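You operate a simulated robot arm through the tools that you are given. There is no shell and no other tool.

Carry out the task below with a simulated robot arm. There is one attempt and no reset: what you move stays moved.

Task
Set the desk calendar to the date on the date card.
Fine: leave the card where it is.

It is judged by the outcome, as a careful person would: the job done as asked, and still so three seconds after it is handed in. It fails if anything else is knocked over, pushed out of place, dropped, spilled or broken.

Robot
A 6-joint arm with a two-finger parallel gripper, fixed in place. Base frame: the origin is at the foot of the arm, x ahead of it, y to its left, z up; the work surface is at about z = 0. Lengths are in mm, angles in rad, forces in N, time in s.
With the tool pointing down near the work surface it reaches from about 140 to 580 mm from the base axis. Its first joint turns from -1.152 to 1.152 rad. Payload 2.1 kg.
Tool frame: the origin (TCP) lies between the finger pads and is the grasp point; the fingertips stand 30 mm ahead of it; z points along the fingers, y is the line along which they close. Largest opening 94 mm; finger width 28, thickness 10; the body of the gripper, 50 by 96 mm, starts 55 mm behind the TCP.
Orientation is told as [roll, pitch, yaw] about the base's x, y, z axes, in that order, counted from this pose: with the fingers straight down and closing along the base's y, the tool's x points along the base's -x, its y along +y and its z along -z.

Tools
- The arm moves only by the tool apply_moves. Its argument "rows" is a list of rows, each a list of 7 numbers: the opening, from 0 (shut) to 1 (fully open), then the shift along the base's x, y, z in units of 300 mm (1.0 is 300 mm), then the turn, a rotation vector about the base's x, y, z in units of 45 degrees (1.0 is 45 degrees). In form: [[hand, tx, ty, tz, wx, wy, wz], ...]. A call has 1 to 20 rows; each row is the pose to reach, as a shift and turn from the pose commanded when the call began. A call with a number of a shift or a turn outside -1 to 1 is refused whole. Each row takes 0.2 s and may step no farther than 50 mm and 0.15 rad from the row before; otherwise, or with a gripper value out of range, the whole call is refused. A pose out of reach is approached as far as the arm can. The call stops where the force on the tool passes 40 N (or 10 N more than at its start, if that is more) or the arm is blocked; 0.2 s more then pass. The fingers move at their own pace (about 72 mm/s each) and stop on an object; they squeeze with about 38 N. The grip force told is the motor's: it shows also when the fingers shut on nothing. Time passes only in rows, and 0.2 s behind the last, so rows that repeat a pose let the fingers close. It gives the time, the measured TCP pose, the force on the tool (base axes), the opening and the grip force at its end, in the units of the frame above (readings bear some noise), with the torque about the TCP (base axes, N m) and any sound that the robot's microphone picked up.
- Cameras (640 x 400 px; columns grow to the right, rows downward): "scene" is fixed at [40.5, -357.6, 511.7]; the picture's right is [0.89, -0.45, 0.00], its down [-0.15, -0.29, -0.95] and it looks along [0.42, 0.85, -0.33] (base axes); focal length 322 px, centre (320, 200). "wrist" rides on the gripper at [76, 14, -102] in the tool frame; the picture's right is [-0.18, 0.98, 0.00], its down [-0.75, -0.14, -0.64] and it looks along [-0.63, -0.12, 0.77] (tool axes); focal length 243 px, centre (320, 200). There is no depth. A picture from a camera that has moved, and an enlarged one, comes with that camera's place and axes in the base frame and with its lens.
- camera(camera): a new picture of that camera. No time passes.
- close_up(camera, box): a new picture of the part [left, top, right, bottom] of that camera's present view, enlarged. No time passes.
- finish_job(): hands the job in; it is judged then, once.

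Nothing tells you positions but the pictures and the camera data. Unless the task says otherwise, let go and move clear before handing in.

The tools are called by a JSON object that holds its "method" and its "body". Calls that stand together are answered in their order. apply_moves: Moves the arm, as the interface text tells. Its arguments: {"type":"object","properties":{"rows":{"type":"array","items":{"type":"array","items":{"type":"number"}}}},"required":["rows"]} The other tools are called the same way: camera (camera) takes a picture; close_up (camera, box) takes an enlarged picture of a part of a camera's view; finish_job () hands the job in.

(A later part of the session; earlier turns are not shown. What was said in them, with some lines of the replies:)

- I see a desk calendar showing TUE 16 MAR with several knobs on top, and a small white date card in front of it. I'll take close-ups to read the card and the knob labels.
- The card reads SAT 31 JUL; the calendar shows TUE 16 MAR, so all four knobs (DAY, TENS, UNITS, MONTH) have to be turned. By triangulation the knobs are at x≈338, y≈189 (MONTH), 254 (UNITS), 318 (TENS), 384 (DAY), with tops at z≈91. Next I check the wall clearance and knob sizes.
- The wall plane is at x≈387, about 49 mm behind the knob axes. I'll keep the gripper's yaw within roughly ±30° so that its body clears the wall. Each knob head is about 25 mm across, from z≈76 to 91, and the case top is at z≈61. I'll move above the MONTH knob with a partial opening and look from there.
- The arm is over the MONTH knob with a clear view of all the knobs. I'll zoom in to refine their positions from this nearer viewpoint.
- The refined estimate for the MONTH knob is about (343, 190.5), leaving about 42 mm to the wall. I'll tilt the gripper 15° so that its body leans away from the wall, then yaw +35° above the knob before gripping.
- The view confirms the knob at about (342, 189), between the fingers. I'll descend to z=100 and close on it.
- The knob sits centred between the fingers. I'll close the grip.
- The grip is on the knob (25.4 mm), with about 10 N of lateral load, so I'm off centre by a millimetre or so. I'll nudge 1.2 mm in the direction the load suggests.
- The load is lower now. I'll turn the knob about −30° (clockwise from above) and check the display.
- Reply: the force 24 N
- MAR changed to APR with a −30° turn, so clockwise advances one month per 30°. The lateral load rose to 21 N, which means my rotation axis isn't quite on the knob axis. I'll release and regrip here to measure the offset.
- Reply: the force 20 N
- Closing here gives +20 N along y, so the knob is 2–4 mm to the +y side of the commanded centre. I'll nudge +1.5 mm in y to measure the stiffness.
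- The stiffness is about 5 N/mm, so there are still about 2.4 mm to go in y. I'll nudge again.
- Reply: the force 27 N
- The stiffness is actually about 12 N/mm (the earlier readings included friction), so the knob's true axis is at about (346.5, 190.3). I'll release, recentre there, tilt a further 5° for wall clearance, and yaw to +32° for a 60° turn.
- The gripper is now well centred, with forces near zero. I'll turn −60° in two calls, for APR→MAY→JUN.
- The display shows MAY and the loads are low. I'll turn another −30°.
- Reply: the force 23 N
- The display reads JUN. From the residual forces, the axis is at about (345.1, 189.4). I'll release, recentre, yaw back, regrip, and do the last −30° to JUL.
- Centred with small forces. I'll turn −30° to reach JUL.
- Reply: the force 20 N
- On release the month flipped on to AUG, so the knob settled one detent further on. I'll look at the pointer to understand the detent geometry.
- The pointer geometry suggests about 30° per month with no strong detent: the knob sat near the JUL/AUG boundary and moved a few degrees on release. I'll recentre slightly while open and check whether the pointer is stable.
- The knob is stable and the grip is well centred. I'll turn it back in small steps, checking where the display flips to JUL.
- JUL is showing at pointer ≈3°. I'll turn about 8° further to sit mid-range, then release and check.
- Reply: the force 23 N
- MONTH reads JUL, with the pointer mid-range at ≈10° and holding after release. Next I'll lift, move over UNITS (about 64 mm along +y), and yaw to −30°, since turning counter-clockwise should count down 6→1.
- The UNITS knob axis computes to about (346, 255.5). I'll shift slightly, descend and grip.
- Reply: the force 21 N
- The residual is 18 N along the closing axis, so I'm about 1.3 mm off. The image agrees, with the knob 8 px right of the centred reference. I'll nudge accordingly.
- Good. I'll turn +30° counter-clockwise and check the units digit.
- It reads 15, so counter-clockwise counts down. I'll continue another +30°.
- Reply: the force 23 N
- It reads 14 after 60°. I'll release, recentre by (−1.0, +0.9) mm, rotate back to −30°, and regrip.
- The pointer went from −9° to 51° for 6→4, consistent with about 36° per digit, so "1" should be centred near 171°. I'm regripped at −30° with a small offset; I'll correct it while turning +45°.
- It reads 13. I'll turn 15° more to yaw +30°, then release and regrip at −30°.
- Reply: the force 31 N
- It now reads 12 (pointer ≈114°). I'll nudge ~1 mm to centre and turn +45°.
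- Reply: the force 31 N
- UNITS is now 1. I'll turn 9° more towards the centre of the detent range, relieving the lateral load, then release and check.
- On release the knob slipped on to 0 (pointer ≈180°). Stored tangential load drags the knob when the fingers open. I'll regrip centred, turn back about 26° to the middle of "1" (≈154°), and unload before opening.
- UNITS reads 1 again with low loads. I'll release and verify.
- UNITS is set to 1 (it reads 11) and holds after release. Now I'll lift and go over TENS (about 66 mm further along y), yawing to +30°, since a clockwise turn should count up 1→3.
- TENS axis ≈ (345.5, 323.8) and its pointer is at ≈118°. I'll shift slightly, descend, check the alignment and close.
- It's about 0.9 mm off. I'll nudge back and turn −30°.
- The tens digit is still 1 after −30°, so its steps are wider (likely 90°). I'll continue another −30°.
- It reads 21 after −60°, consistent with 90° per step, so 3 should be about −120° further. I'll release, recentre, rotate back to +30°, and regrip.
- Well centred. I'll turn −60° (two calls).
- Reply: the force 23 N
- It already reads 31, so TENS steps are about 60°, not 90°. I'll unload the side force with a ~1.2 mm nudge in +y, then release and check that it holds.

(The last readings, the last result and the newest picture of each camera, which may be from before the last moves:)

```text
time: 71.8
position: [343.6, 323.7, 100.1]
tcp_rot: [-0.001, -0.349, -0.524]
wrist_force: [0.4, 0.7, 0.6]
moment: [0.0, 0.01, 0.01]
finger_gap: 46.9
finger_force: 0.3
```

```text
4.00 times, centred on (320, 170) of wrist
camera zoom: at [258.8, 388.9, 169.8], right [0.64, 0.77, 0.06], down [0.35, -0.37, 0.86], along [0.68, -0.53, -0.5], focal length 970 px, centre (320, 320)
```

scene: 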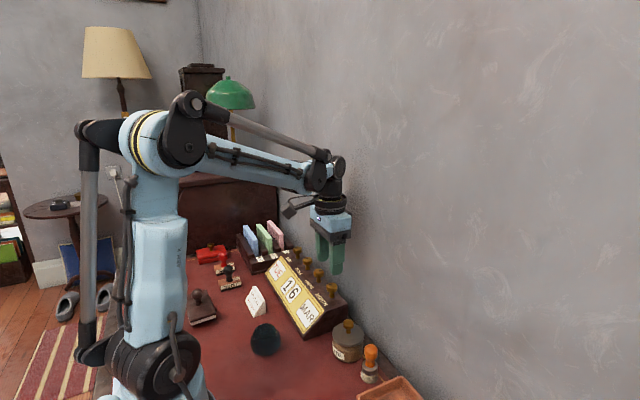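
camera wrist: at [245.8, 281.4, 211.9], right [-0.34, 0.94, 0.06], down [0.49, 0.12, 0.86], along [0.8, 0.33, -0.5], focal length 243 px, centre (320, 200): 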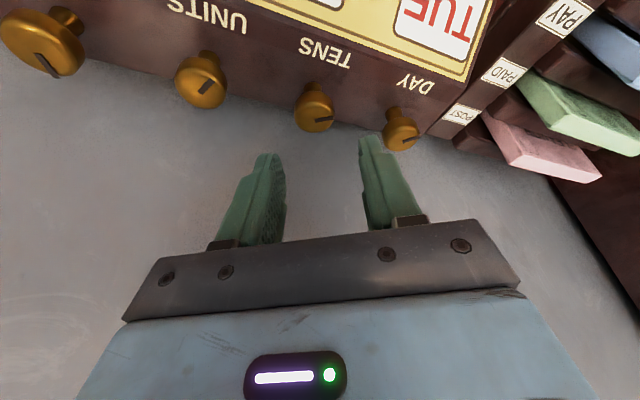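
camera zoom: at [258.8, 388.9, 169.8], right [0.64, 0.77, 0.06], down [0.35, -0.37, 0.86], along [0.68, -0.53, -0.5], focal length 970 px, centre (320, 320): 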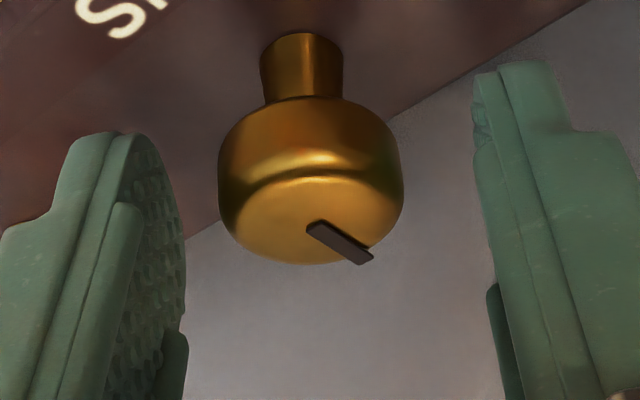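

TENS reads 3 with its pointer mid-range, so the display is now TUE 31 JUL. Next I'll lift and move over the DAY knob, at about (346, 389), yawing to +30° and checking clearance to the card rack before descending.

{"method": "apply_moves", "body": {"rows": [[0.5, 0, 0, 0.07, 0, 0, 0], [0.5, 0, 0, 0.14, 0, 0, 0], [0.5, 0, 0, 0.2, 0, 0, 0], [0.5, 0.001, 0.075, 0.2, 0, 0, 0.12], [0.5, 0.002, 0.15, 0.2, 0, 0, 0.24], [0.5, 0.003, 0.218, 0.2, 0, 0, 0.36], [0.5, 0.003, 0.218, 0.2, 0, 0, 0.5], [0.5, 0.003, 0.218, 0.2, 0, 0, 0.65], [0.5, 0.003, 0.218, 0.2, 0, 0, 0.8], [0.5, 0.003, 0.218, 0.2, 0, 0, 1.0], [0.5, 0.003, 0.218, 0.2, 0, 0, 1.0]]}}

{"method": "camera", "body": {"camera": "wrist"}}

{"method": "close_up", "body": {"camera": "scene", "box": [220, 190, 340, 290]}}

{"method": "close_up", "body": {"camera": "wrist", "box": [240, 40, 560, 240]}}

```text
refused: row 10 steps farther than a row can; nothing moved
```

```text
taken
camera wrist: at [258.8, 388.9, 169.8], right [0.64, 0.77, 0.06], down [0.35, -0.37, 0.86], along [0.68, -0.53, -0.5], focal length 243 px, centre (320, 200)
```

wrist: 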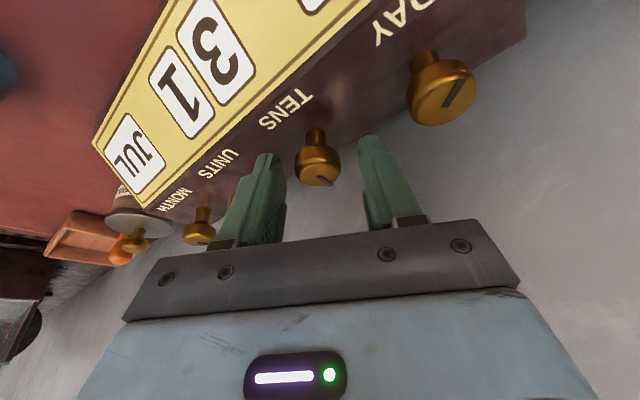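

```text
4.00 times, centred on (280, 240) of scene
camera zoom: at [40.5, -357.6, 511.7], right [0.89, -0.45, 0.0], down [-0.15, -0.29, -0.95], along [0.42, 0.85, -0.33], focal length 1287 px, centre (480, 40)
```

zoom: 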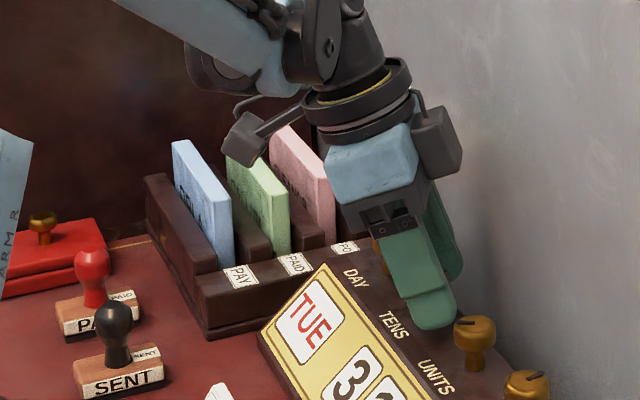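

```text
2.00 times, centred on (400, 140) of wrist
camera zoom: at [258.8, 388.9, 169.8], right [0.64, 0.77, 0.06], down [0.35, -0.37, 0.86], along [0.68, -0.53, -0.5], focal length 485 px, centre (160, 320)
```

zoom: 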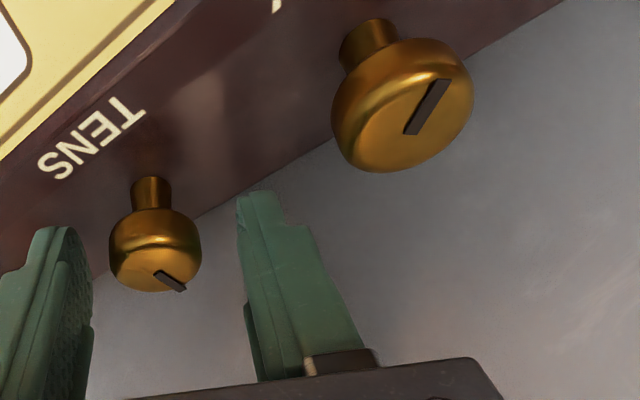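

The call was refused because one yaw step was slightly too large; nothing moved. I'll resend with smaller yaw increments.

{"method": "apply_moves", "body": {"rows": [[0.5, 0, 0, 0.07, 0, 0, 0], [0.5, 0, 0, 0.14, 0, 0, 0], [0.5, 0, 0, 0.2, 0, 0, 0], [0.5, 0.001, 0.075, 0.2, 0, 0, 0.14], [0.5, 0.002, 0.15, 0.2, 0, 0, 0.28], [0.5, 0.003, 0.218, 0.2, 0, 0, 0.42], [0.5, 0.003, 0.218, 0.2, 0, 0, 0.56], [0.5, 0.003, 0.218, 0.2, 0, 0, 0.7], [0.5, 0.003, 0.218, 0.2, 0, 0, 0.85], [0.5, 0.003, 0.218, 0.2, 0, 0, 1.0], [0.5, 0.003, 0.218, 0.2, 0, 0, 1.0]]}}

{"method": "camera", "body": {"camera": "wrist"}}

{"method": "close_up", "body": {"camera": "scene", "box": [220, 190, 340, 290]}}

{"method": "close_up", "body": {"camera": "wrist", "box": [240, 40, 560, 240]}}

```text
time: 74.2
position: [344.1, 388.9, 158.9]
tcp_rot: [-0.001, -0.348, 0.263]
wrist_force: [-0.1, 0.3, 0.1]
moment: [-0.02, 0.04, -0.02]
finger_gap: 46.9
finger_force: 0.0
```

```text
taken
camera wrist: at [238.5, 374.6, 230.0], right [-0.09, 0.99, 0.06], down [0.51, -0.01, 0.86], along [0.86, 0.11, -0.5], focal length 243 px, centre (320, 200)
```

wrist: 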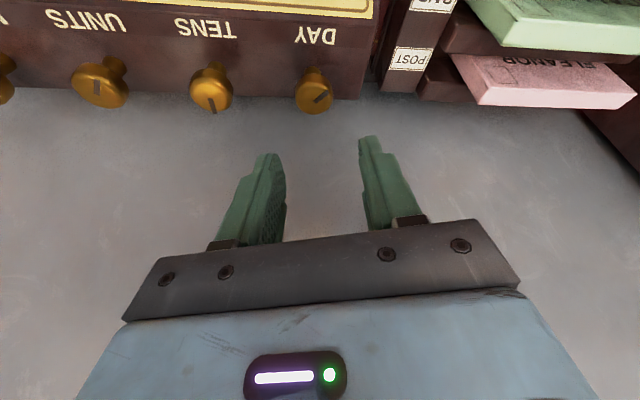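

```text
4.00 times, centred on (280, 240) of scene
camera zoom: at [40.5, -357.6, 511.7], right [0.89, -0.45, 0.0], down [-0.15, -0.29, -0.95], along [0.42, 0.85, -0.33], focal length 1287 px, centre (480, 40)
```

zoom: 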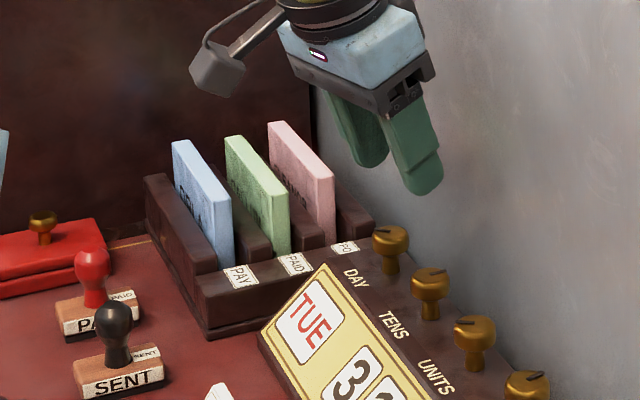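

```text
2.00 times, centred on (400, 140) of wrist
camera zoom: at [238.5, 374.6, 230.0], right [-0.09, 0.99, 0.06], down [0.51, -0.01, 0.86], along [0.86, 0.11, -0.5], focal length 485 px, centre (160, 320)
```

zoom: 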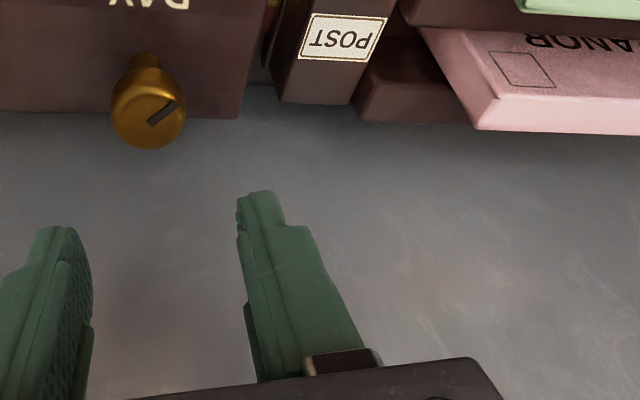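

The rack starts at y≈447, clear of the fingers, whose maximum is y≈427. The DAY axis is ≈(345.5, 389.8) and its pointer is at ≈133°. I'll yaw the last 15° and descend.

{"method": "apply_moves", "body": {"rows": [[0.5, 0, 0.001, -0.05, 0, 0, 0.15], [0.5, 0, 0.001, -0.1, 0, 0, 0.3333], [0.5, 0, 0.001, -0.14, 0, 0, 0.3333], [0.5, 0, 0.001, -0.17, 0, 0, 0.3333], [0.5, 0, 0.001, -0.2, 0, 0, 0.3333], [0.5, 0, 0.001, -0.2, 0, 0, 0.3333]]}}

{"method": "close_up", "body": {"camera": "wrist", "box": [240, 120, 400, 220]}}

{"method": "camera", "body": {"camera": "wrist"}}

{"method": "close_up", "body": {"camera": "scene", "box": [220, 190, 340, 290]}}

```text
time: 75.6
position: [344.6, 389.6, 99.2]
tcp_rot: [0.0, -0.35, 0.523]
wrist_force: [0.1, 0.2, -0.4]
moment: [0.05, -0.01, -0.02]
finger_gap: 47.2
finger_force: 0.1
```

```text
4.00 times, centred on (320, 170) of wrist
camera zoom: at [245.4, 347.6, 169.7], right [-0.34, 0.94, 0.06], down [0.49, 0.12, 0.86], along [0.8, 0.33, -0.5], focal length 970 px, centre (320, 320)
```

zoom: 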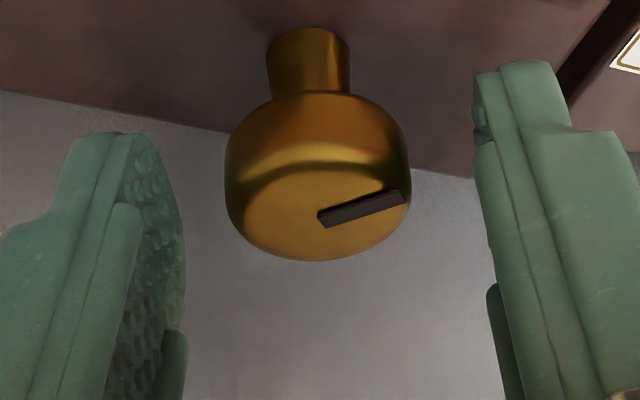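

```text
taken
camera wrist: at [245.4, 347.6, 169.7], right [-0.34, 0.94, 0.06], down [0.49, 0.12, 0.86], along [0.8, 0.33, -0.5], focal length 243 px, centre (320, 200)
```

wrist: 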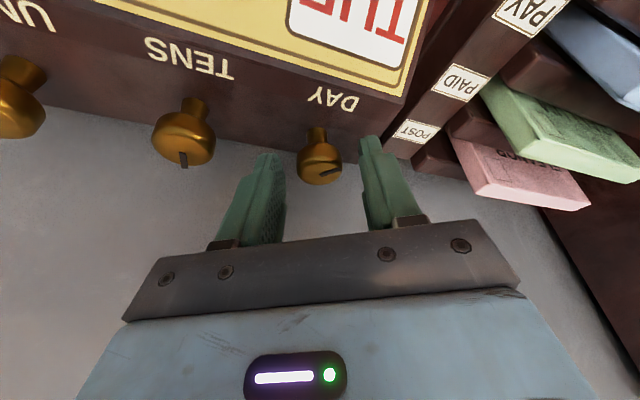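

```text
4.00 times, centred on (280, 240) of scene
camera zoom: at [40.5, -357.6, 511.7], right [0.89, -0.45, 0.0], down [-0.15, -0.29, -0.95], along [0.42, 0.85, -0.33], focal length 1287 px, centre (480, 40)
```

zoom: 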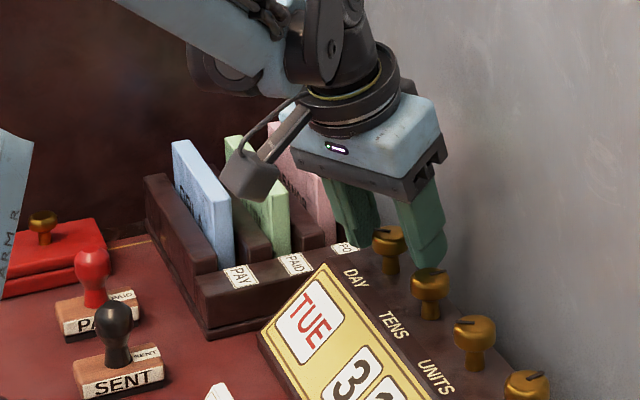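

Nearly centred (0.7 mm). I'll shift, close, and turn −30°.

{"method": "apply_moves", "body": {"rows": [[0.5, -0.0011, 0.0019, 0, 0, 0, 0], [0.1, -0.0011, 0.0019, 0, 0, 0, 0], [0.1, -0.0011, 0.0019, 0, 0, 0, 0], [0.1, -0.0011, 0.0019, 0, 0, 0, 0]]}}

{"method": "apply_moves", "body": {"rows": [[0.1, 0, 0, 0, 0, 0, -0.11], [0.1, 0, 0, 0, 0, 0, -0.22], [0.1, 0, 0, 0, 0, 0, -0.33], [0.1, 0, 0, 0, 0, 0, -0.44], [0.1, 0, 0, 0, 0, 0, -0.55], [0.1, 0, 0, 0, 0, 0, -0.6667], [0.1, 0, 0, 0, 0, 0, -0.6667]]}}

{"method": "close_up", "body": {"camera": "scene", "box": [220, 210, 350, 320]}}

```text
time: 76.6
position: [343.2, 388.6, 98.3]
tcp_rot: [-0.001, -0.349, 0.523]
wrist_force: [-0.3, -1.4, -0.2]
moment: [-0.06, -0.02, 0.01]
finger_gap: 25.5
finger_force: 45.1
```

```text
time: 78.2
position: [345.4, 390.5, 99.9]
tcp_rot: [0.0, -0.35, -0.003]
wrist_force: [-1.7, -5.1, 6.8]
moment: [-0.09, 0.41, -0.01]
finger_gap: 25.3
finger_force: 45.0
```

```text
3.64 times, centred on (285, 265) of scene
camera zoom: at [40.5, -357.6, 511.7], right [0.89, -0.45, 0.0], down [-0.15, -0.29, -0.95], along [0.42, 0.85, -0.33], focal length 1170 px, centre (447, -36)
```

zoom: 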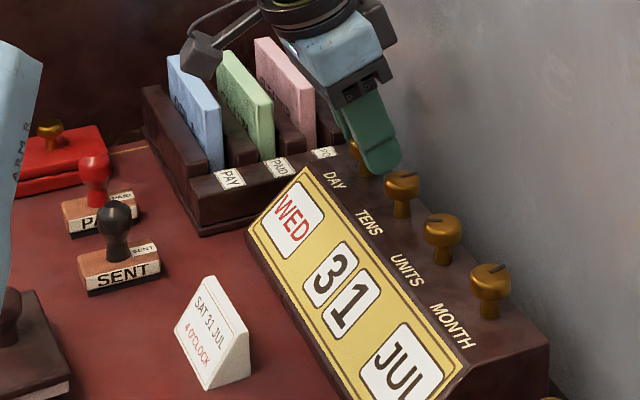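

It reads WED after −30°, so clockwise advances. I'll turn another −30°.

{"method": "apply_moves", "body": {"rows": [[0.1, 0, 0, 0, 0, 0, -0.11], [0.1, 0, 0, 0, 0, 0, -0.22], [0.1, 0, 0, 0, 0, 0, -0.33], [0.1, 0, 0, 0, 0, 0, -0.44], [0.1, 0, 0, 0, 0, 0, -0.55], [0.1, 0, 0, 0, 0, 0, -0.6667], [0.1, 0, 0, 0, 0, 0, -0.6667]]}}

{"method": "close_up", "body": {"camera": "scene", "box": [220, 210, 350, 320]}}

{"method": "close_up", "body": {"camera": "wrist", "box": [240, 120, 400, 220]}}

```text
time: 79.8
position: [344.2, 389.8, 101.1]
tcp_rot: [-0.001, -0.35, -0.525]
wrist_force: [-3.2, -13.0, 2.3]
moment: [-0.1, 0.26, -0.01]
finger_gap: 25.3
finger_force: 45.1
```

```text
3.64 times, centred on (285, 265) of scene
camera zoom: at [40.5, -357.6, 511.7], right [0.89, -0.45, 0.0], down [-0.15, -0.29, -0.95], along [0.42, 0.85, -0.33], focal length 1170 px, centre (447, -36)
```

zoom: 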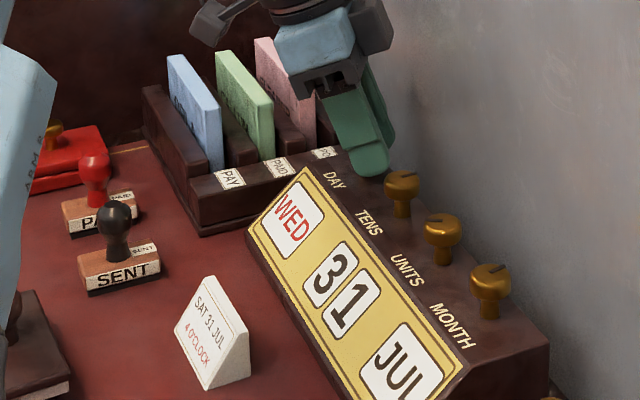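

```text
4.00 times, centred on (320, 170) of wrist
camera zoom: at [259.7, 455.1, 169.9], right [0.64, 0.76, 0.06], down [0.35, -0.37, 0.86], along [0.68, -0.53, -0.5], focal length 970 px, centre (320, 320)
```

zoom: 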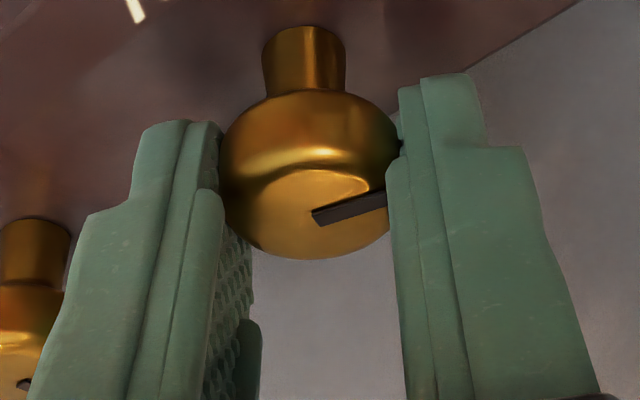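

It's still WED (pointer ≈73°), consistent with ~51.4° per day, so SAT is centred at about −73°. I'll unload, release, rotate back to +36°, and check alignment before the next turn.

{"method": "apply_moves", "body": {"rows": [[0.1, -0.001, -0.003, 0, 0, 0, 0], [0.1, -0.001, -0.003, 0, 0, 0, 0], [0.5, -0.001, -0.003, 0, 0, 0, 0], [0.5, -0.001, -0.003, 0, 0, 0, 0], [0.5, -0.001, -0.002, 0, 0, 0, 0], [0.5, -0.001, -0.002, 0, 0, 0, 0.15], [0.5, -0.001, -0.002, 0, 0, 0, 0.3], [0.5, -0.001, -0.002, 0, 0, 0, 0.45], [0.5, -0.001, -0.002, 0, 0, 0, 0.6], [0.5, -0.001, -0.002, 0, 0, 0, 0.75], [0.5, -0.001, -0.002, 0, 0, 0, 0.9], [0.5, -0.001, -0.002, 0, 0, 0, 1.0]]}}

{"method": "apply_moves", "body": {"rows": [[0.5, 0, 0, 0, 0, 0, 0.15], [0.5, 0, 0, 0, 0, 0, 0.3], [0.5, 0, 0, 0, 0, 0, 0.4667], [0.5, 0, 0, 0, 0, 0, 0.4667]]}}

{"method": "close_up", "body": {"camera": "wrist", "box": [240, 120, 400, 220]}}

{"method": "close_up", "body": {"camera": "scene", "box": [220, 210, 350, 320]}}

```text
time: 82.4
position: [345.3, 389.6, 99.6]
tcp_rot: [0.001, -0.35, 0.263]
wrist_force: [-0.2, -0.1, 0.2]
moment: [-0.01, 0.0, 0.0]
finger_gap: 47.1
finger_force: 0.1
```

```text
time: 83.4
position: [344.6, 389.2, 100.0]
tcp_rot: [-0.001, -0.349, 0.629]
wrist_force: [0.3, -0.3, 0.7]
moment: [-0.01, 0.03, 0.01]
finger_gap: 46.9
finger_force: 0.0
```

```text
4.00 times, centred on (320, 170) of wrist
camera zoom: at [250.1, 337.3, 169.9], right [-0.44, 0.9, 0.06], down [0.48, 0.17, 0.86], along [0.76, 0.41, -0.5], focal length 970 px, centre (320, 320)
```

zoom: 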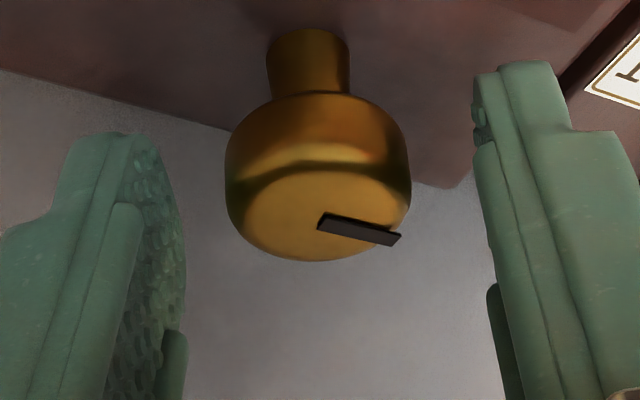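

```text
3.64 times, centred on (285, 265) of scene
camera zoom: at [40.5, -357.6, 511.7], right [0.89, -0.45, 0.0], down [-0.15, -0.29, -0.95], along [0.42, 0.85, -0.33], focal length 1170 px, centre (447, -36)
```

zoom: 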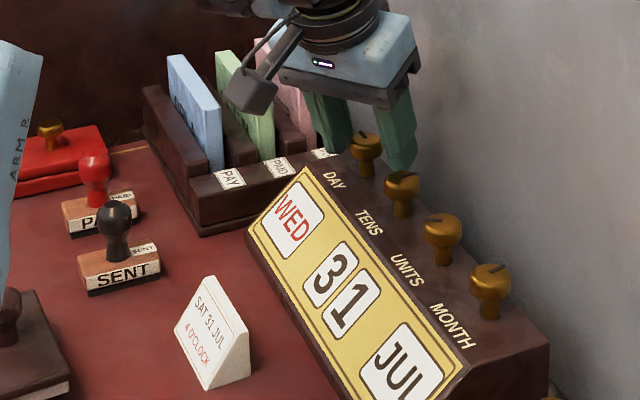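

The knob snapped back from ≈68° to ≈84° on release, which is WED's detent centre. So there are soft detents of ~51.4° for DAY, and the other knobs are sitting at their detent centres too. I'll advance one detent per grip: close here and turn −56° to reach THU.

{"method": "apply_moves", "body": {"rows": [[0.5, -0.0013, 0.0019, 0, 0, 0, 0], [0.1, -0.0013, 0.0019, 0, 0, 0, 0], [0.1, -0.0013, 0.0019, 0, 0, 0, 0], [0.1, -0.0013, 0.0019, 0, 0, 0, 0]]}}

{"method": "apply_moves", "body": {"rows": [[0.1, 0, 0, 0, 0, 0, -0.12], [0.1, 0, 0, 0, 0, 0, -0.24], [0.1, 0, 0, 0, 0, 0, -0.36], [0.1, 0, 0, 0, 0, 0, -0.48], [0.1, 0, 0, 0, 0, 0, -0.6], [0.1, 0, 0, 0, 0, 0, -0.72], [0.1, 0, 0, 0, 0, 0, -0.84], [0.1, 0, 0, 0, 0, 0, -1.0], [0.1, 0, 0, 0, 0, 0, -1.0]]}}

{"method": "apply_moves", "body": {"rows": [[0.1, 0, 0, 0, 0, 0, -0.12], [0.1, 0, 0, 0, 0, 0, -0.26], [0.1, 0, 0, 0, 0, 0, -0.26]]}}

{"method": "close_up", "body": {"camera": "scene", "box": [220, 210, 350, 320]}}

```text
time: 84.4
position: [344.4, 389.9, 99.0]
tcp_rot: [0.0, -0.35, 0.627]
wrist_force: [0.4, -2.7, 0.7]
moment: [0.03, -0.11, -0.02]
finger_gap: 25.5
finger_force: 44.7
```

```text
time: 86.4
position: [344.2, 390.2, 98.7]
tcp_rot: [-0.001, -0.353, -0.159]
wrist_force: [3.8, -4.2, 14.6]
moment: [0.0, 0.4, 0.02]
finger_gap: 25.3
finger_force: 44.9
```

```text
time: 87.2
position: [342.5, 390.2, 99.1]
tcp_rot: [-0.002, -0.35, -0.363]
wrist_force: [4.4, -4.2, 13.1]
moment: [-0.09, -0.19, 0.02]
finger_gap: 25.0
finger_force: 45.4
```

```text
3.64 times, centred on (285, 265) of scene
camera zoom: at [40.5, -357.6, 511.6], right [0.89, -0.45, 0.0], down [-0.15, -0.29, -0.95], along [0.42, 0.85, -0.33], focal length 1170 px, centre (447, -36)
```

zoom: 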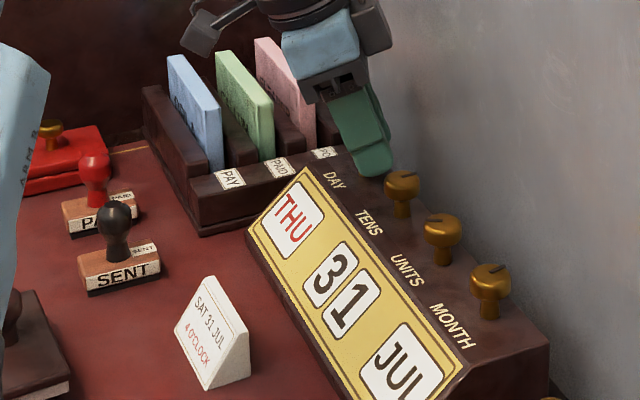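

It reads THU. I'll release, rotate back to about +34°, and regrip.

{"method": "apply_moves", "body": {"rows": [[0.3, 0, 0, 0, 0, 0, 0], [0.5, 0, 0, 0, 0, 0, 0], [0.5, 0, 0, 0, 0, 0, 0], [0.5, 0, 0, 0, 0, 0, 0.15], [0.5, 0, 0, 0, 0, 0, 0.3], [0.5, 0, 0, 0, 0, 0, 0.45], [0.5, 0, 0, 0, 0, 0, 0.6], [0.5, 0, 0, 0, 0, 0, 0.75], [0.5, 0, 0, 0, 0, 0, 0.9], [0.5, 0, 0, 0, 0, 0, 1.0]]}}

{"method": "apply_moves", "body": {"rows": [[0.5, 0, 0, 0, 0, 0, 0.12], [0.5, 0, 0, 0, 0, 0, 0.24], [0.5, 0, 0, 0, 0, 0, 0.24]]}}

{"method": "close_up", "body": {"camera": "wrist", "box": [240, 120, 400, 220]}}

{"method": "close_up", "body": {"camera": "scene", "box": [220, 210, 350, 320]}}

```text
time: 89.4
position: [344.0, 389.2, 100.0]
tcp_rot: [0.001, -0.348, 0.426]
wrist_force: [0.1, 0.2, 1.0]
moment: [0.0, -0.03, -0.02]
finger_gap: 46.9
finger_force: 0.0
```

```text
time: 90.2
position: [343.0, 390.1, 99.3]
tcp_rot: [-0.001, -0.349, 0.615]
wrist_force: [0.3, -0.1, 0.1]
moment: [0.03, -0.03, -0.02]
finger_gap: 47.0
finger_force: 0.1
```

```text
4.00 times, centred on (320, 170) of wrist
camera zoom: at [249.0, 339.4, 169.7], right [-0.42, 0.9, 0.06], down [0.48, 0.17, 0.86], along [0.77, 0.4, -0.5], focal length 970 px, centre (320, 320)
```

zoom: 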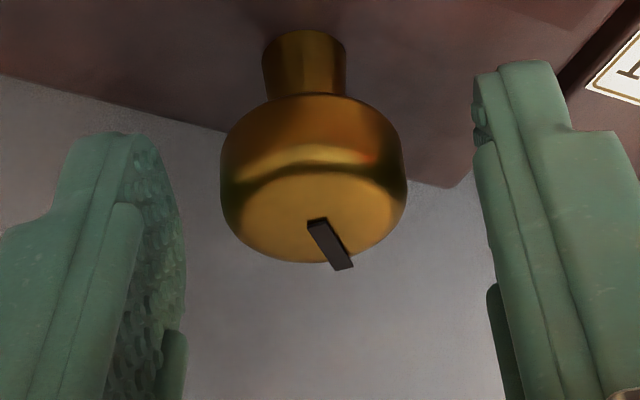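

```text
3.64 times, centred on (285, 265) of scene
camera zoom: at [40.5, -357.6, 511.7], right [0.89, -0.45, 0.0], down [-0.15, -0.29, -0.95], along [0.42, 0.85, -0.33], focal length 1170 px, centre (447, -36)
```

zoom: 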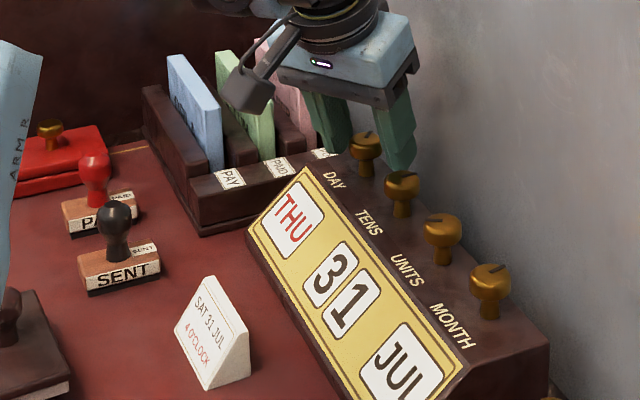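

It holds at THU (pointer ≈34°) with the gripper centred. I'll grip and turn −56° to FRI.

{"method": "apply_moves", "body": {"rows": [[0.1, 0, 0, 0, 0, 0, 0], [0.1, 0, 0, 0, 0, 0, 0], [0.1, 0, 0, 0, 0, 0, 0]]}}

{"method": "apply_moves", "body": {"rows": [[0.1, 0, 0, 0, 0, 0, -0.12], [0.1, 0, 0, 0, 0, 0, -0.24], [0.1, 0, 0, 0, 0, 0, -0.36], [0.1, 0, 0, 0, 0, 0, -0.48], [0.1, 0, 0, 0, 0, 0, -0.6], [0.1, 0, 0, 0, 0, 0, -0.72], [0.1, 0, 0, 0, 0, 0, -0.84], [0.1, 0, 0, 0, 0, 0, -1.0], [0.1, 0, 0, 0, 0, 0, -1.0]]}}

{"method": "apply_moves", "body": {"rows": [[0.1, 0, 0, 0, 0, 0, -0.12], [0.1, 0, 0, 0, 0, 0, -0.26], [0.1, 0, 0, 0, 0, 0, -0.26]]}}

{"method": "close_up", "body": {"camera": "scene", "box": [220, 210, 350, 320]}}

```text
time: 91.0
position: [343.4, 389.8, 99.2]
tcp_rot: [0.0, -0.35, 0.613]
wrist_force: [0.0, -1.7, 0.3]
moment: [0.04, -0.14, 0.0]
finger_gap: 25.3
finger_force: 44.7
```

```text
time: 93.0
position: [343.4, 389.5, 98.4]
tcp_rot: [-0.001, -0.349, -0.174]
wrist_force: [-1.1, -6.5, -7.1]
moment: [-0.13, -0.04, -0.03]
finger_gap: 25.2
finger_force: 45.1
```

```text
time: 93.8
position: [344.0, 390.0, 99.0]
tcp_rot: [0.001, -0.35, -0.379]
wrist_force: [2.1, -8.5, -11.0]
moment: [0.21, 0.61, 0.0]
finger_gap: 25.5
finger_force: 44.9
```

```text
3.64 times, centred on (285, 265) of scene
camera zoom: at [40.6, -357.5, 511.7], right [0.89, -0.45, 0.0], down [-0.15, -0.29, -0.95], along [0.42, 0.85, -0.33], focal length 1170 px, centre (447, -36)
```

zoom: 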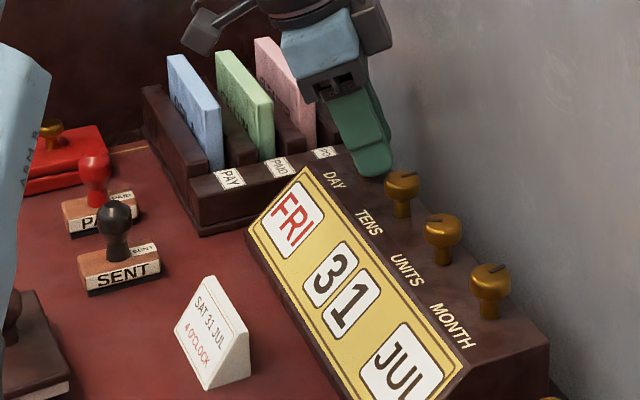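

It reads FRI. I'll release, rotate back, and regrip for the last step to SAT.

{"method": "apply_moves", "body": {"rows": [[0.3, 0, 0, 0, 0, 0, 0], [0.5, 0, 0, 0, 0, 0, 0], [0.5, 0, 0, 0, 0, 0, 0], [0.5, 0, -0.001, 0, 0, 0, 0.15], [0.5, 0, -0.001, 0, 0, 0, 0.3], [0.5, 0, -0.001, 0, 0, 0, 0.45], [0.5, 0, -0.001, 0, 0, 0, 0.6], [0.5, 0, -0.001, 0, 0, 0, 0.75], [0.5, 0, -0.001, 0, 0, 0, 0.9], [0.5, 0, -0.001, 0, 0, 0, 1.0]]}}

{"method": "apply_moves", "body": {"rows": [[0.5, 0, 0, 0, 0, 0, 0.12], [0.5, 0, 0, 0, 0, 0, 0.24], [0.5, 0, 0, 0, 0, 0, 0.24]]}}

{"method": "close_up", "body": {"camera": "wrist", "box": [240, 120, 400, 220]}}

{"method": "close_up", "body": {"camera": "scene", "box": [220, 210, 350, 320]}}

```text
time: 96.0
position: [344.6, 389.6, 99.0]
tcp_rot: [0.001, -0.35, 0.41]
wrist_force: [-0.8, -0.3, -0.3]
moment: [-0.01, 0.02, -0.01]
finger_gap: 46.9
finger_force: 0.1
```

```text
time: 96.8
position: [343.3, 389.3, 99.7]
tcp_rot: [0.0, -0.35, 0.598]
wrist_force: [0.1, -0.3, 1.3]
moment: [-0.03, 0.02, 0.0]
finger_gap: 47.0
finger_force: 0.1
```

```text
4.00 times, centred on (320, 170) of wrist
camera zoom: at [248.0, 340.8, 169.6], right [-0.41, 0.91, 0.06], down [0.48, 0.16, 0.86], along [0.77, 0.38, -0.5], focal length 970 px, centre (320, 320)
```

zoom: 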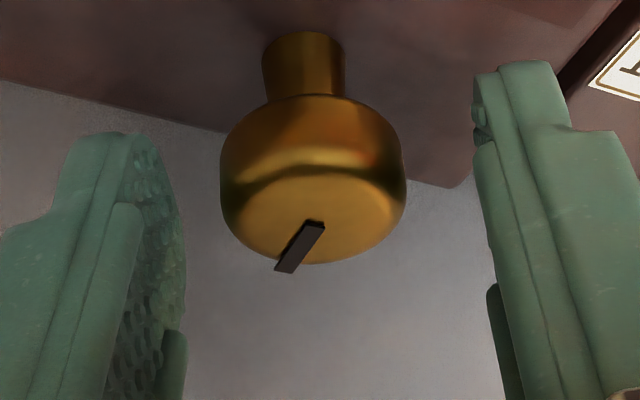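

```text
3.64 times, centred on (285, 265) of scene
camera zoom: at [40.5, -357.6, 511.7], right [0.89, -0.45, 0.0], down [-0.15, -0.29, -0.95], along [0.42, 0.85, -0.33], focal length 1170 px, centre (447, -36)
```

zoom: 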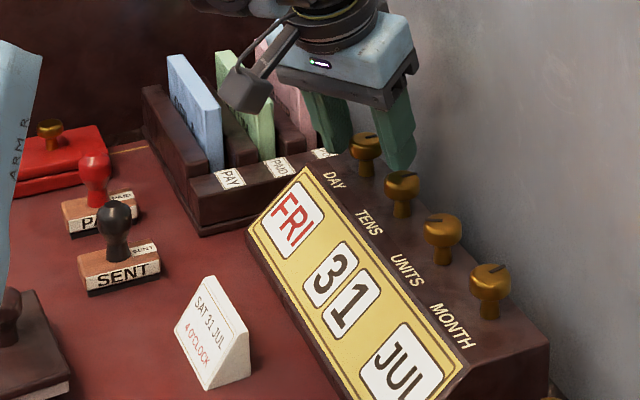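

It holds at FRI (pointer ≈2°). The sequence 133→90→45→2 shows 45° detents, so SAT is at ≈−45°. I'll grip and turn −48°.

{"method": "apply_moves", "body": {"rows": [[0.1, 0, 0, 0, 0, 0, 0], [0.1, 0, 0, 0, 0, 0, 0], [0.1, 0, 0, 0, 0, 0, 0]]}}

{"method": "apply_moves", "body": {"rows": [[0.1, 0, 0, 0, 0, 0, -0.12], [0.1, 0, 0, 0, 0, 0, -0.24], [0.1, 0, 0, 0, 0, 0, -0.36], [0.1, 0, 0, 0, 0, 0, -0.48], [0.1, 0, 0, 0, 0, 0, -0.6], [0.1, 0, 0, 0, 0, 0, -0.72], [0.1, 0, 0, 0, 0, 0, -0.84], [0.1, 0, 0, 0, 0, 0, -1.0], [0.1, 0, 0, 0, 0, 0, -1.0]]}}

{"method": "apply_moves", "body": {"rows": [[0.1, 0, 0, 0, 0, 0, -0.067], [0.1, 0, 0, 0, 0, 0, -0.067]]}}

{"method": "close_up", "body": {"camera": "scene", "box": [220, 210, 350, 320]}}

{"method": "close_up", "body": {"camera": "wrist", "box": [240, 120, 400, 220]}}

```text
time: 97.6
position: [343.3, 390.2, 99.5]
tcp_rot: [0.0, -0.35, 0.596]
wrist_force: [-0.1, -3.2, 0.8]
moment: [0.0, -0.05, 0.0]
finger_gap: 25.4
finger_force: 45.1
```

```text
time: 99.6
position: [343.6, 390.9, 98.7]
tcp_rot: [-0.001, -0.349, -0.189]
wrist_force: [-1.8, -2.2, -13.3]
moment: [-0.08, -0.22, -0.01]
finger_gap: 25.1
finger_force: 45.2
```

```text
time: 100.2
position: [344.6, 389.5, 99.9]
tcp_rot: [0.001, -0.349, -0.243]
wrist_force: [1.2, 0.1, -12.3]
moment: [0.14, 0.23, 0.03]
finger_gap: 25.3
finger_force: 45.1
```

```text
3.64 times, centred on (285, 265) of scene
camera zoom: at [40.6, -357.5, 511.7], right [0.89, -0.45, 0.0], down [-0.15, -0.29, -0.95], along [0.42, 0.85, -0.33], focal length 1170 px, centre (447, -36)
```

zoom: 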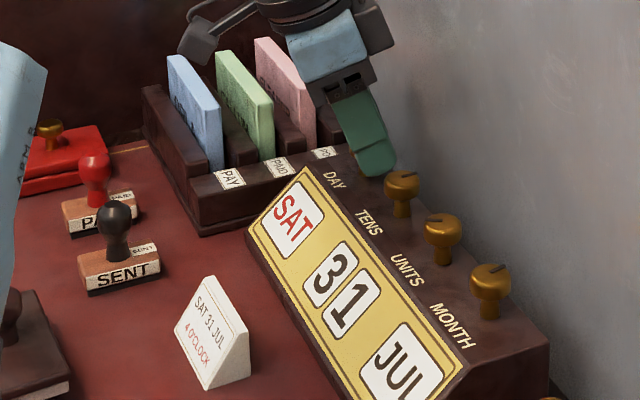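

```text
4.00 times, centred on (320, 170) of wrist
camera zoom: at [244.1, 428.7, 169.8], right [0.4, 0.91, 0.06], down [0.44, -0.26, 0.86], along [0.8, -0.32, -0.51], focal length 970 px, centre (320, 320)
```

zoom: 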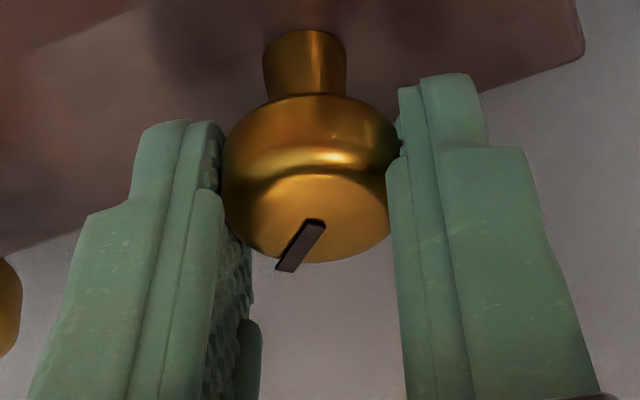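

The display reads SAT 31 JUL with low loads. I'll release, check that it holds, then lift clear.

{"method": "apply_moves", "body": {"rows": [[0.3, 0, 0, 0, 0, 0, 0], [0.5, 0, 0, 0, 0, 0, 0], [0.5, 0, 0, 0, 0, 0, 0], [0.5, 0, 0, 0, 0, 0, 0], [0.5, 0, 0, 0, 0, 0, 0]]}}

{"method": "close_up", "body": {"camera": "scene", "box": [220, 210, 350, 320]}}

{"method": "close_up", "body": {"camera": "wrist", "box": [240, 120, 400, 220]}}

```text
time: 101.4
position: [345.8, 389.7, 100.9]
tcp_rot: [-0.001, -0.351, -0.24]
wrist_force: [0.5, -0.1, -0.6]
moment: [-0.01, 0.0, 0.03]
finger_gap: 47.0
finger_force: 0.1
```

```text
3.64 times, centred on (285, 265) of scene
camera zoom: at [40.5, -357.6, 511.7], right [0.89, -0.45, 0.0], down [-0.15, -0.29, -0.95], along [0.42, 0.85, -0.33], focal length 1170 px, centre (447, -36)
```

zoom: 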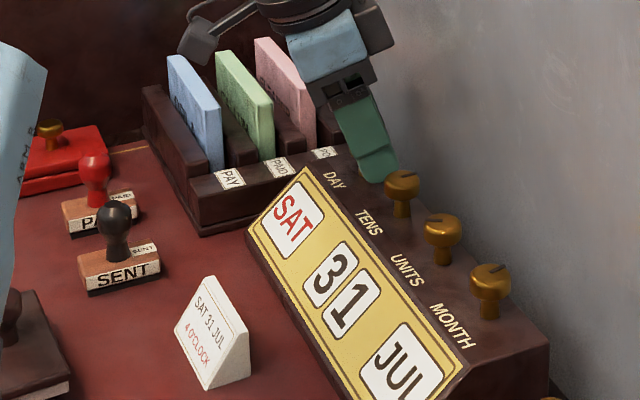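

```text
4.00 times, centred on (320, 170) of wrist
camera zoom: at [244.1, 428.5, 169.9], right [0.4, 0.91, 0.06], down [0.44, -0.25, 0.86], along [0.8, -0.32, -0.5], focal length 970 px, centre (320, 320)
```

zoom: 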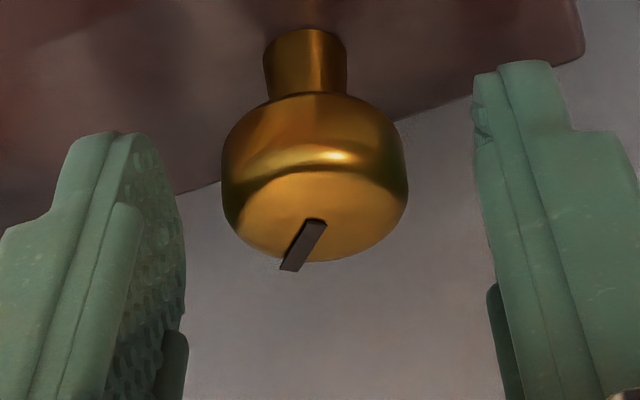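

It holds at SAT 31 JUL. I'll lift straight up and back away from the wall and desk items.

{"method": "apply_moves", "body": {"rows": [[0.5, 0, 0, 0.08, 0, 0, 0], [0.5, 0, 0, 0.18, 0, 0, 0], [0.5, 0, 0, 0.3, 0, 0, 0], [0.5, 0, 0, 0.42, 0, 0, 0], [0.5, -0.05, -0.05, 0.52, 0, 0, 0], [0.5, -0.12, -0.12, 0.6, 0, 0, 0], [0.5, -0.2, -0.2, 0.65, 0, 0, 0], [0.5, -0.28, -0.28, 0.7, 0, 0, 0], [0.5, -0.35, -0.35, 0.75, 0, 0, 0], [0.5, -0.4, -0.42, 0.8, 0, 0, 0], [0.5, -0.4, -0.42, 0.8, 0, 0, 0], [0.5, -0.4, -0.42, 0.8, 0, 0, 0], [0.5, -0.4, -0.42, 0.8, 0, 0, 0], [0.5, -0.4, -0.42, 0.8, 0, 0, 0], [0.5, -0.4, -0.42, 0.8, 0, 0, 0]]}}

{"method": "camera", "body": {"camera": "scene"}}

{"method": "close_up", "body": {"camera": "scene", "box": [230, 230, 360, 345]}}

{"method": "camera", "body": {"camera": "wrist"}}

```text
time: 104.6
position: [224.0, 263.7, 339.7]
tcp_rot: [-0.001, -0.349, -0.242]
wrist_force: [-0.1, -0.1, 0.5]
moment: [0.03, -0.02, 0.02]
finger_gap: 47.0
finger_force: 0.1
```

```text
taken
```

scene: 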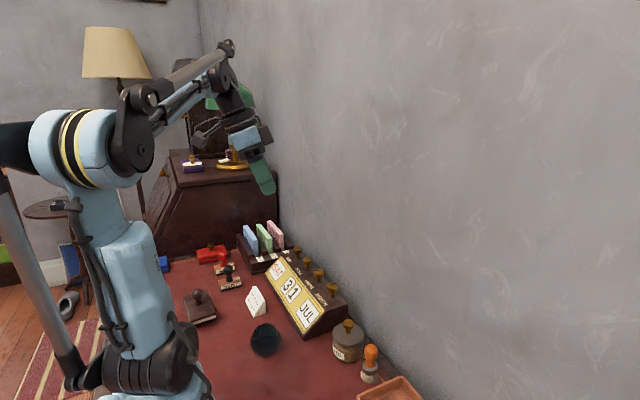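

```text
3.48 times, centred on (295, 288) of scene
camera zoom: at [40.5, -357.6, 511.7], right [0.89, -0.45, 0.0], down [-0.15, -0.29, -0.95], along [0.42, 0.85, -0.33], focal length 1119 px, centre (407, -104)
```

zoom: 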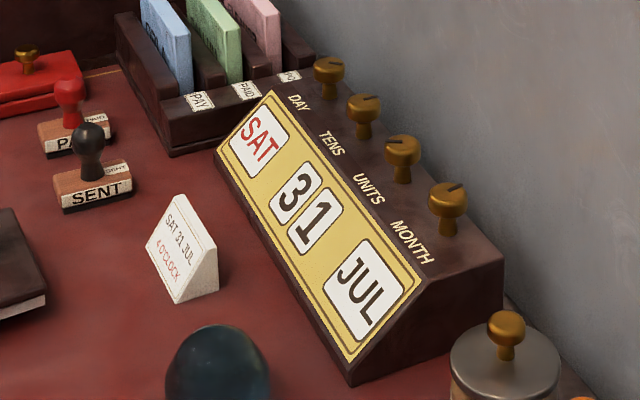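

```text
taken
camera wrist: at [123.7, 301.6, 410.2], right [0.4, 0.91, 0.06], down [0.44, -0.25, 0.86], along [0.8, -0.32, -0.5], focal length 243 px, centre (320, 200)
```

wrist: 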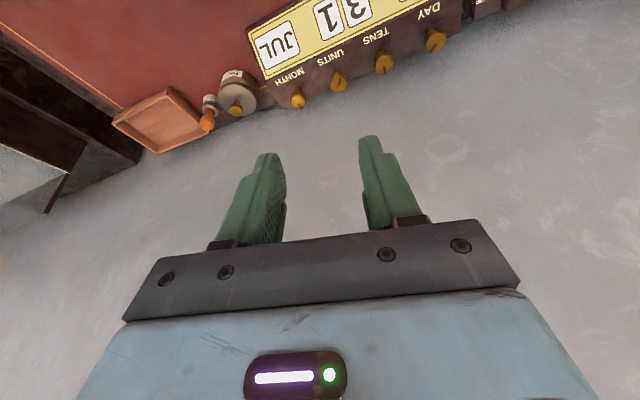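

The calendar reads SAT 31 JUL, matching the card, and it has stayed that way for over three seconds since release. The card, calendar and other items look where they were, and the arm is clear, so I'm handing in.

{"method": "finish_job", "body": {}}

```text
The job is handed in.
```

The desk calendar now reads SAT 31 JUL, matching the date card. It was still showing that more than three seconds after I let go of the last knob.

In the last pictures, the card, the calendar and everything else on the desk look where they were at the start. The arm is clear of the desk. Each knob was released and checked after its final turn, and the forces on the arm never reached the stop limit.

The job is handed in, but I haven't seen the judge's result.
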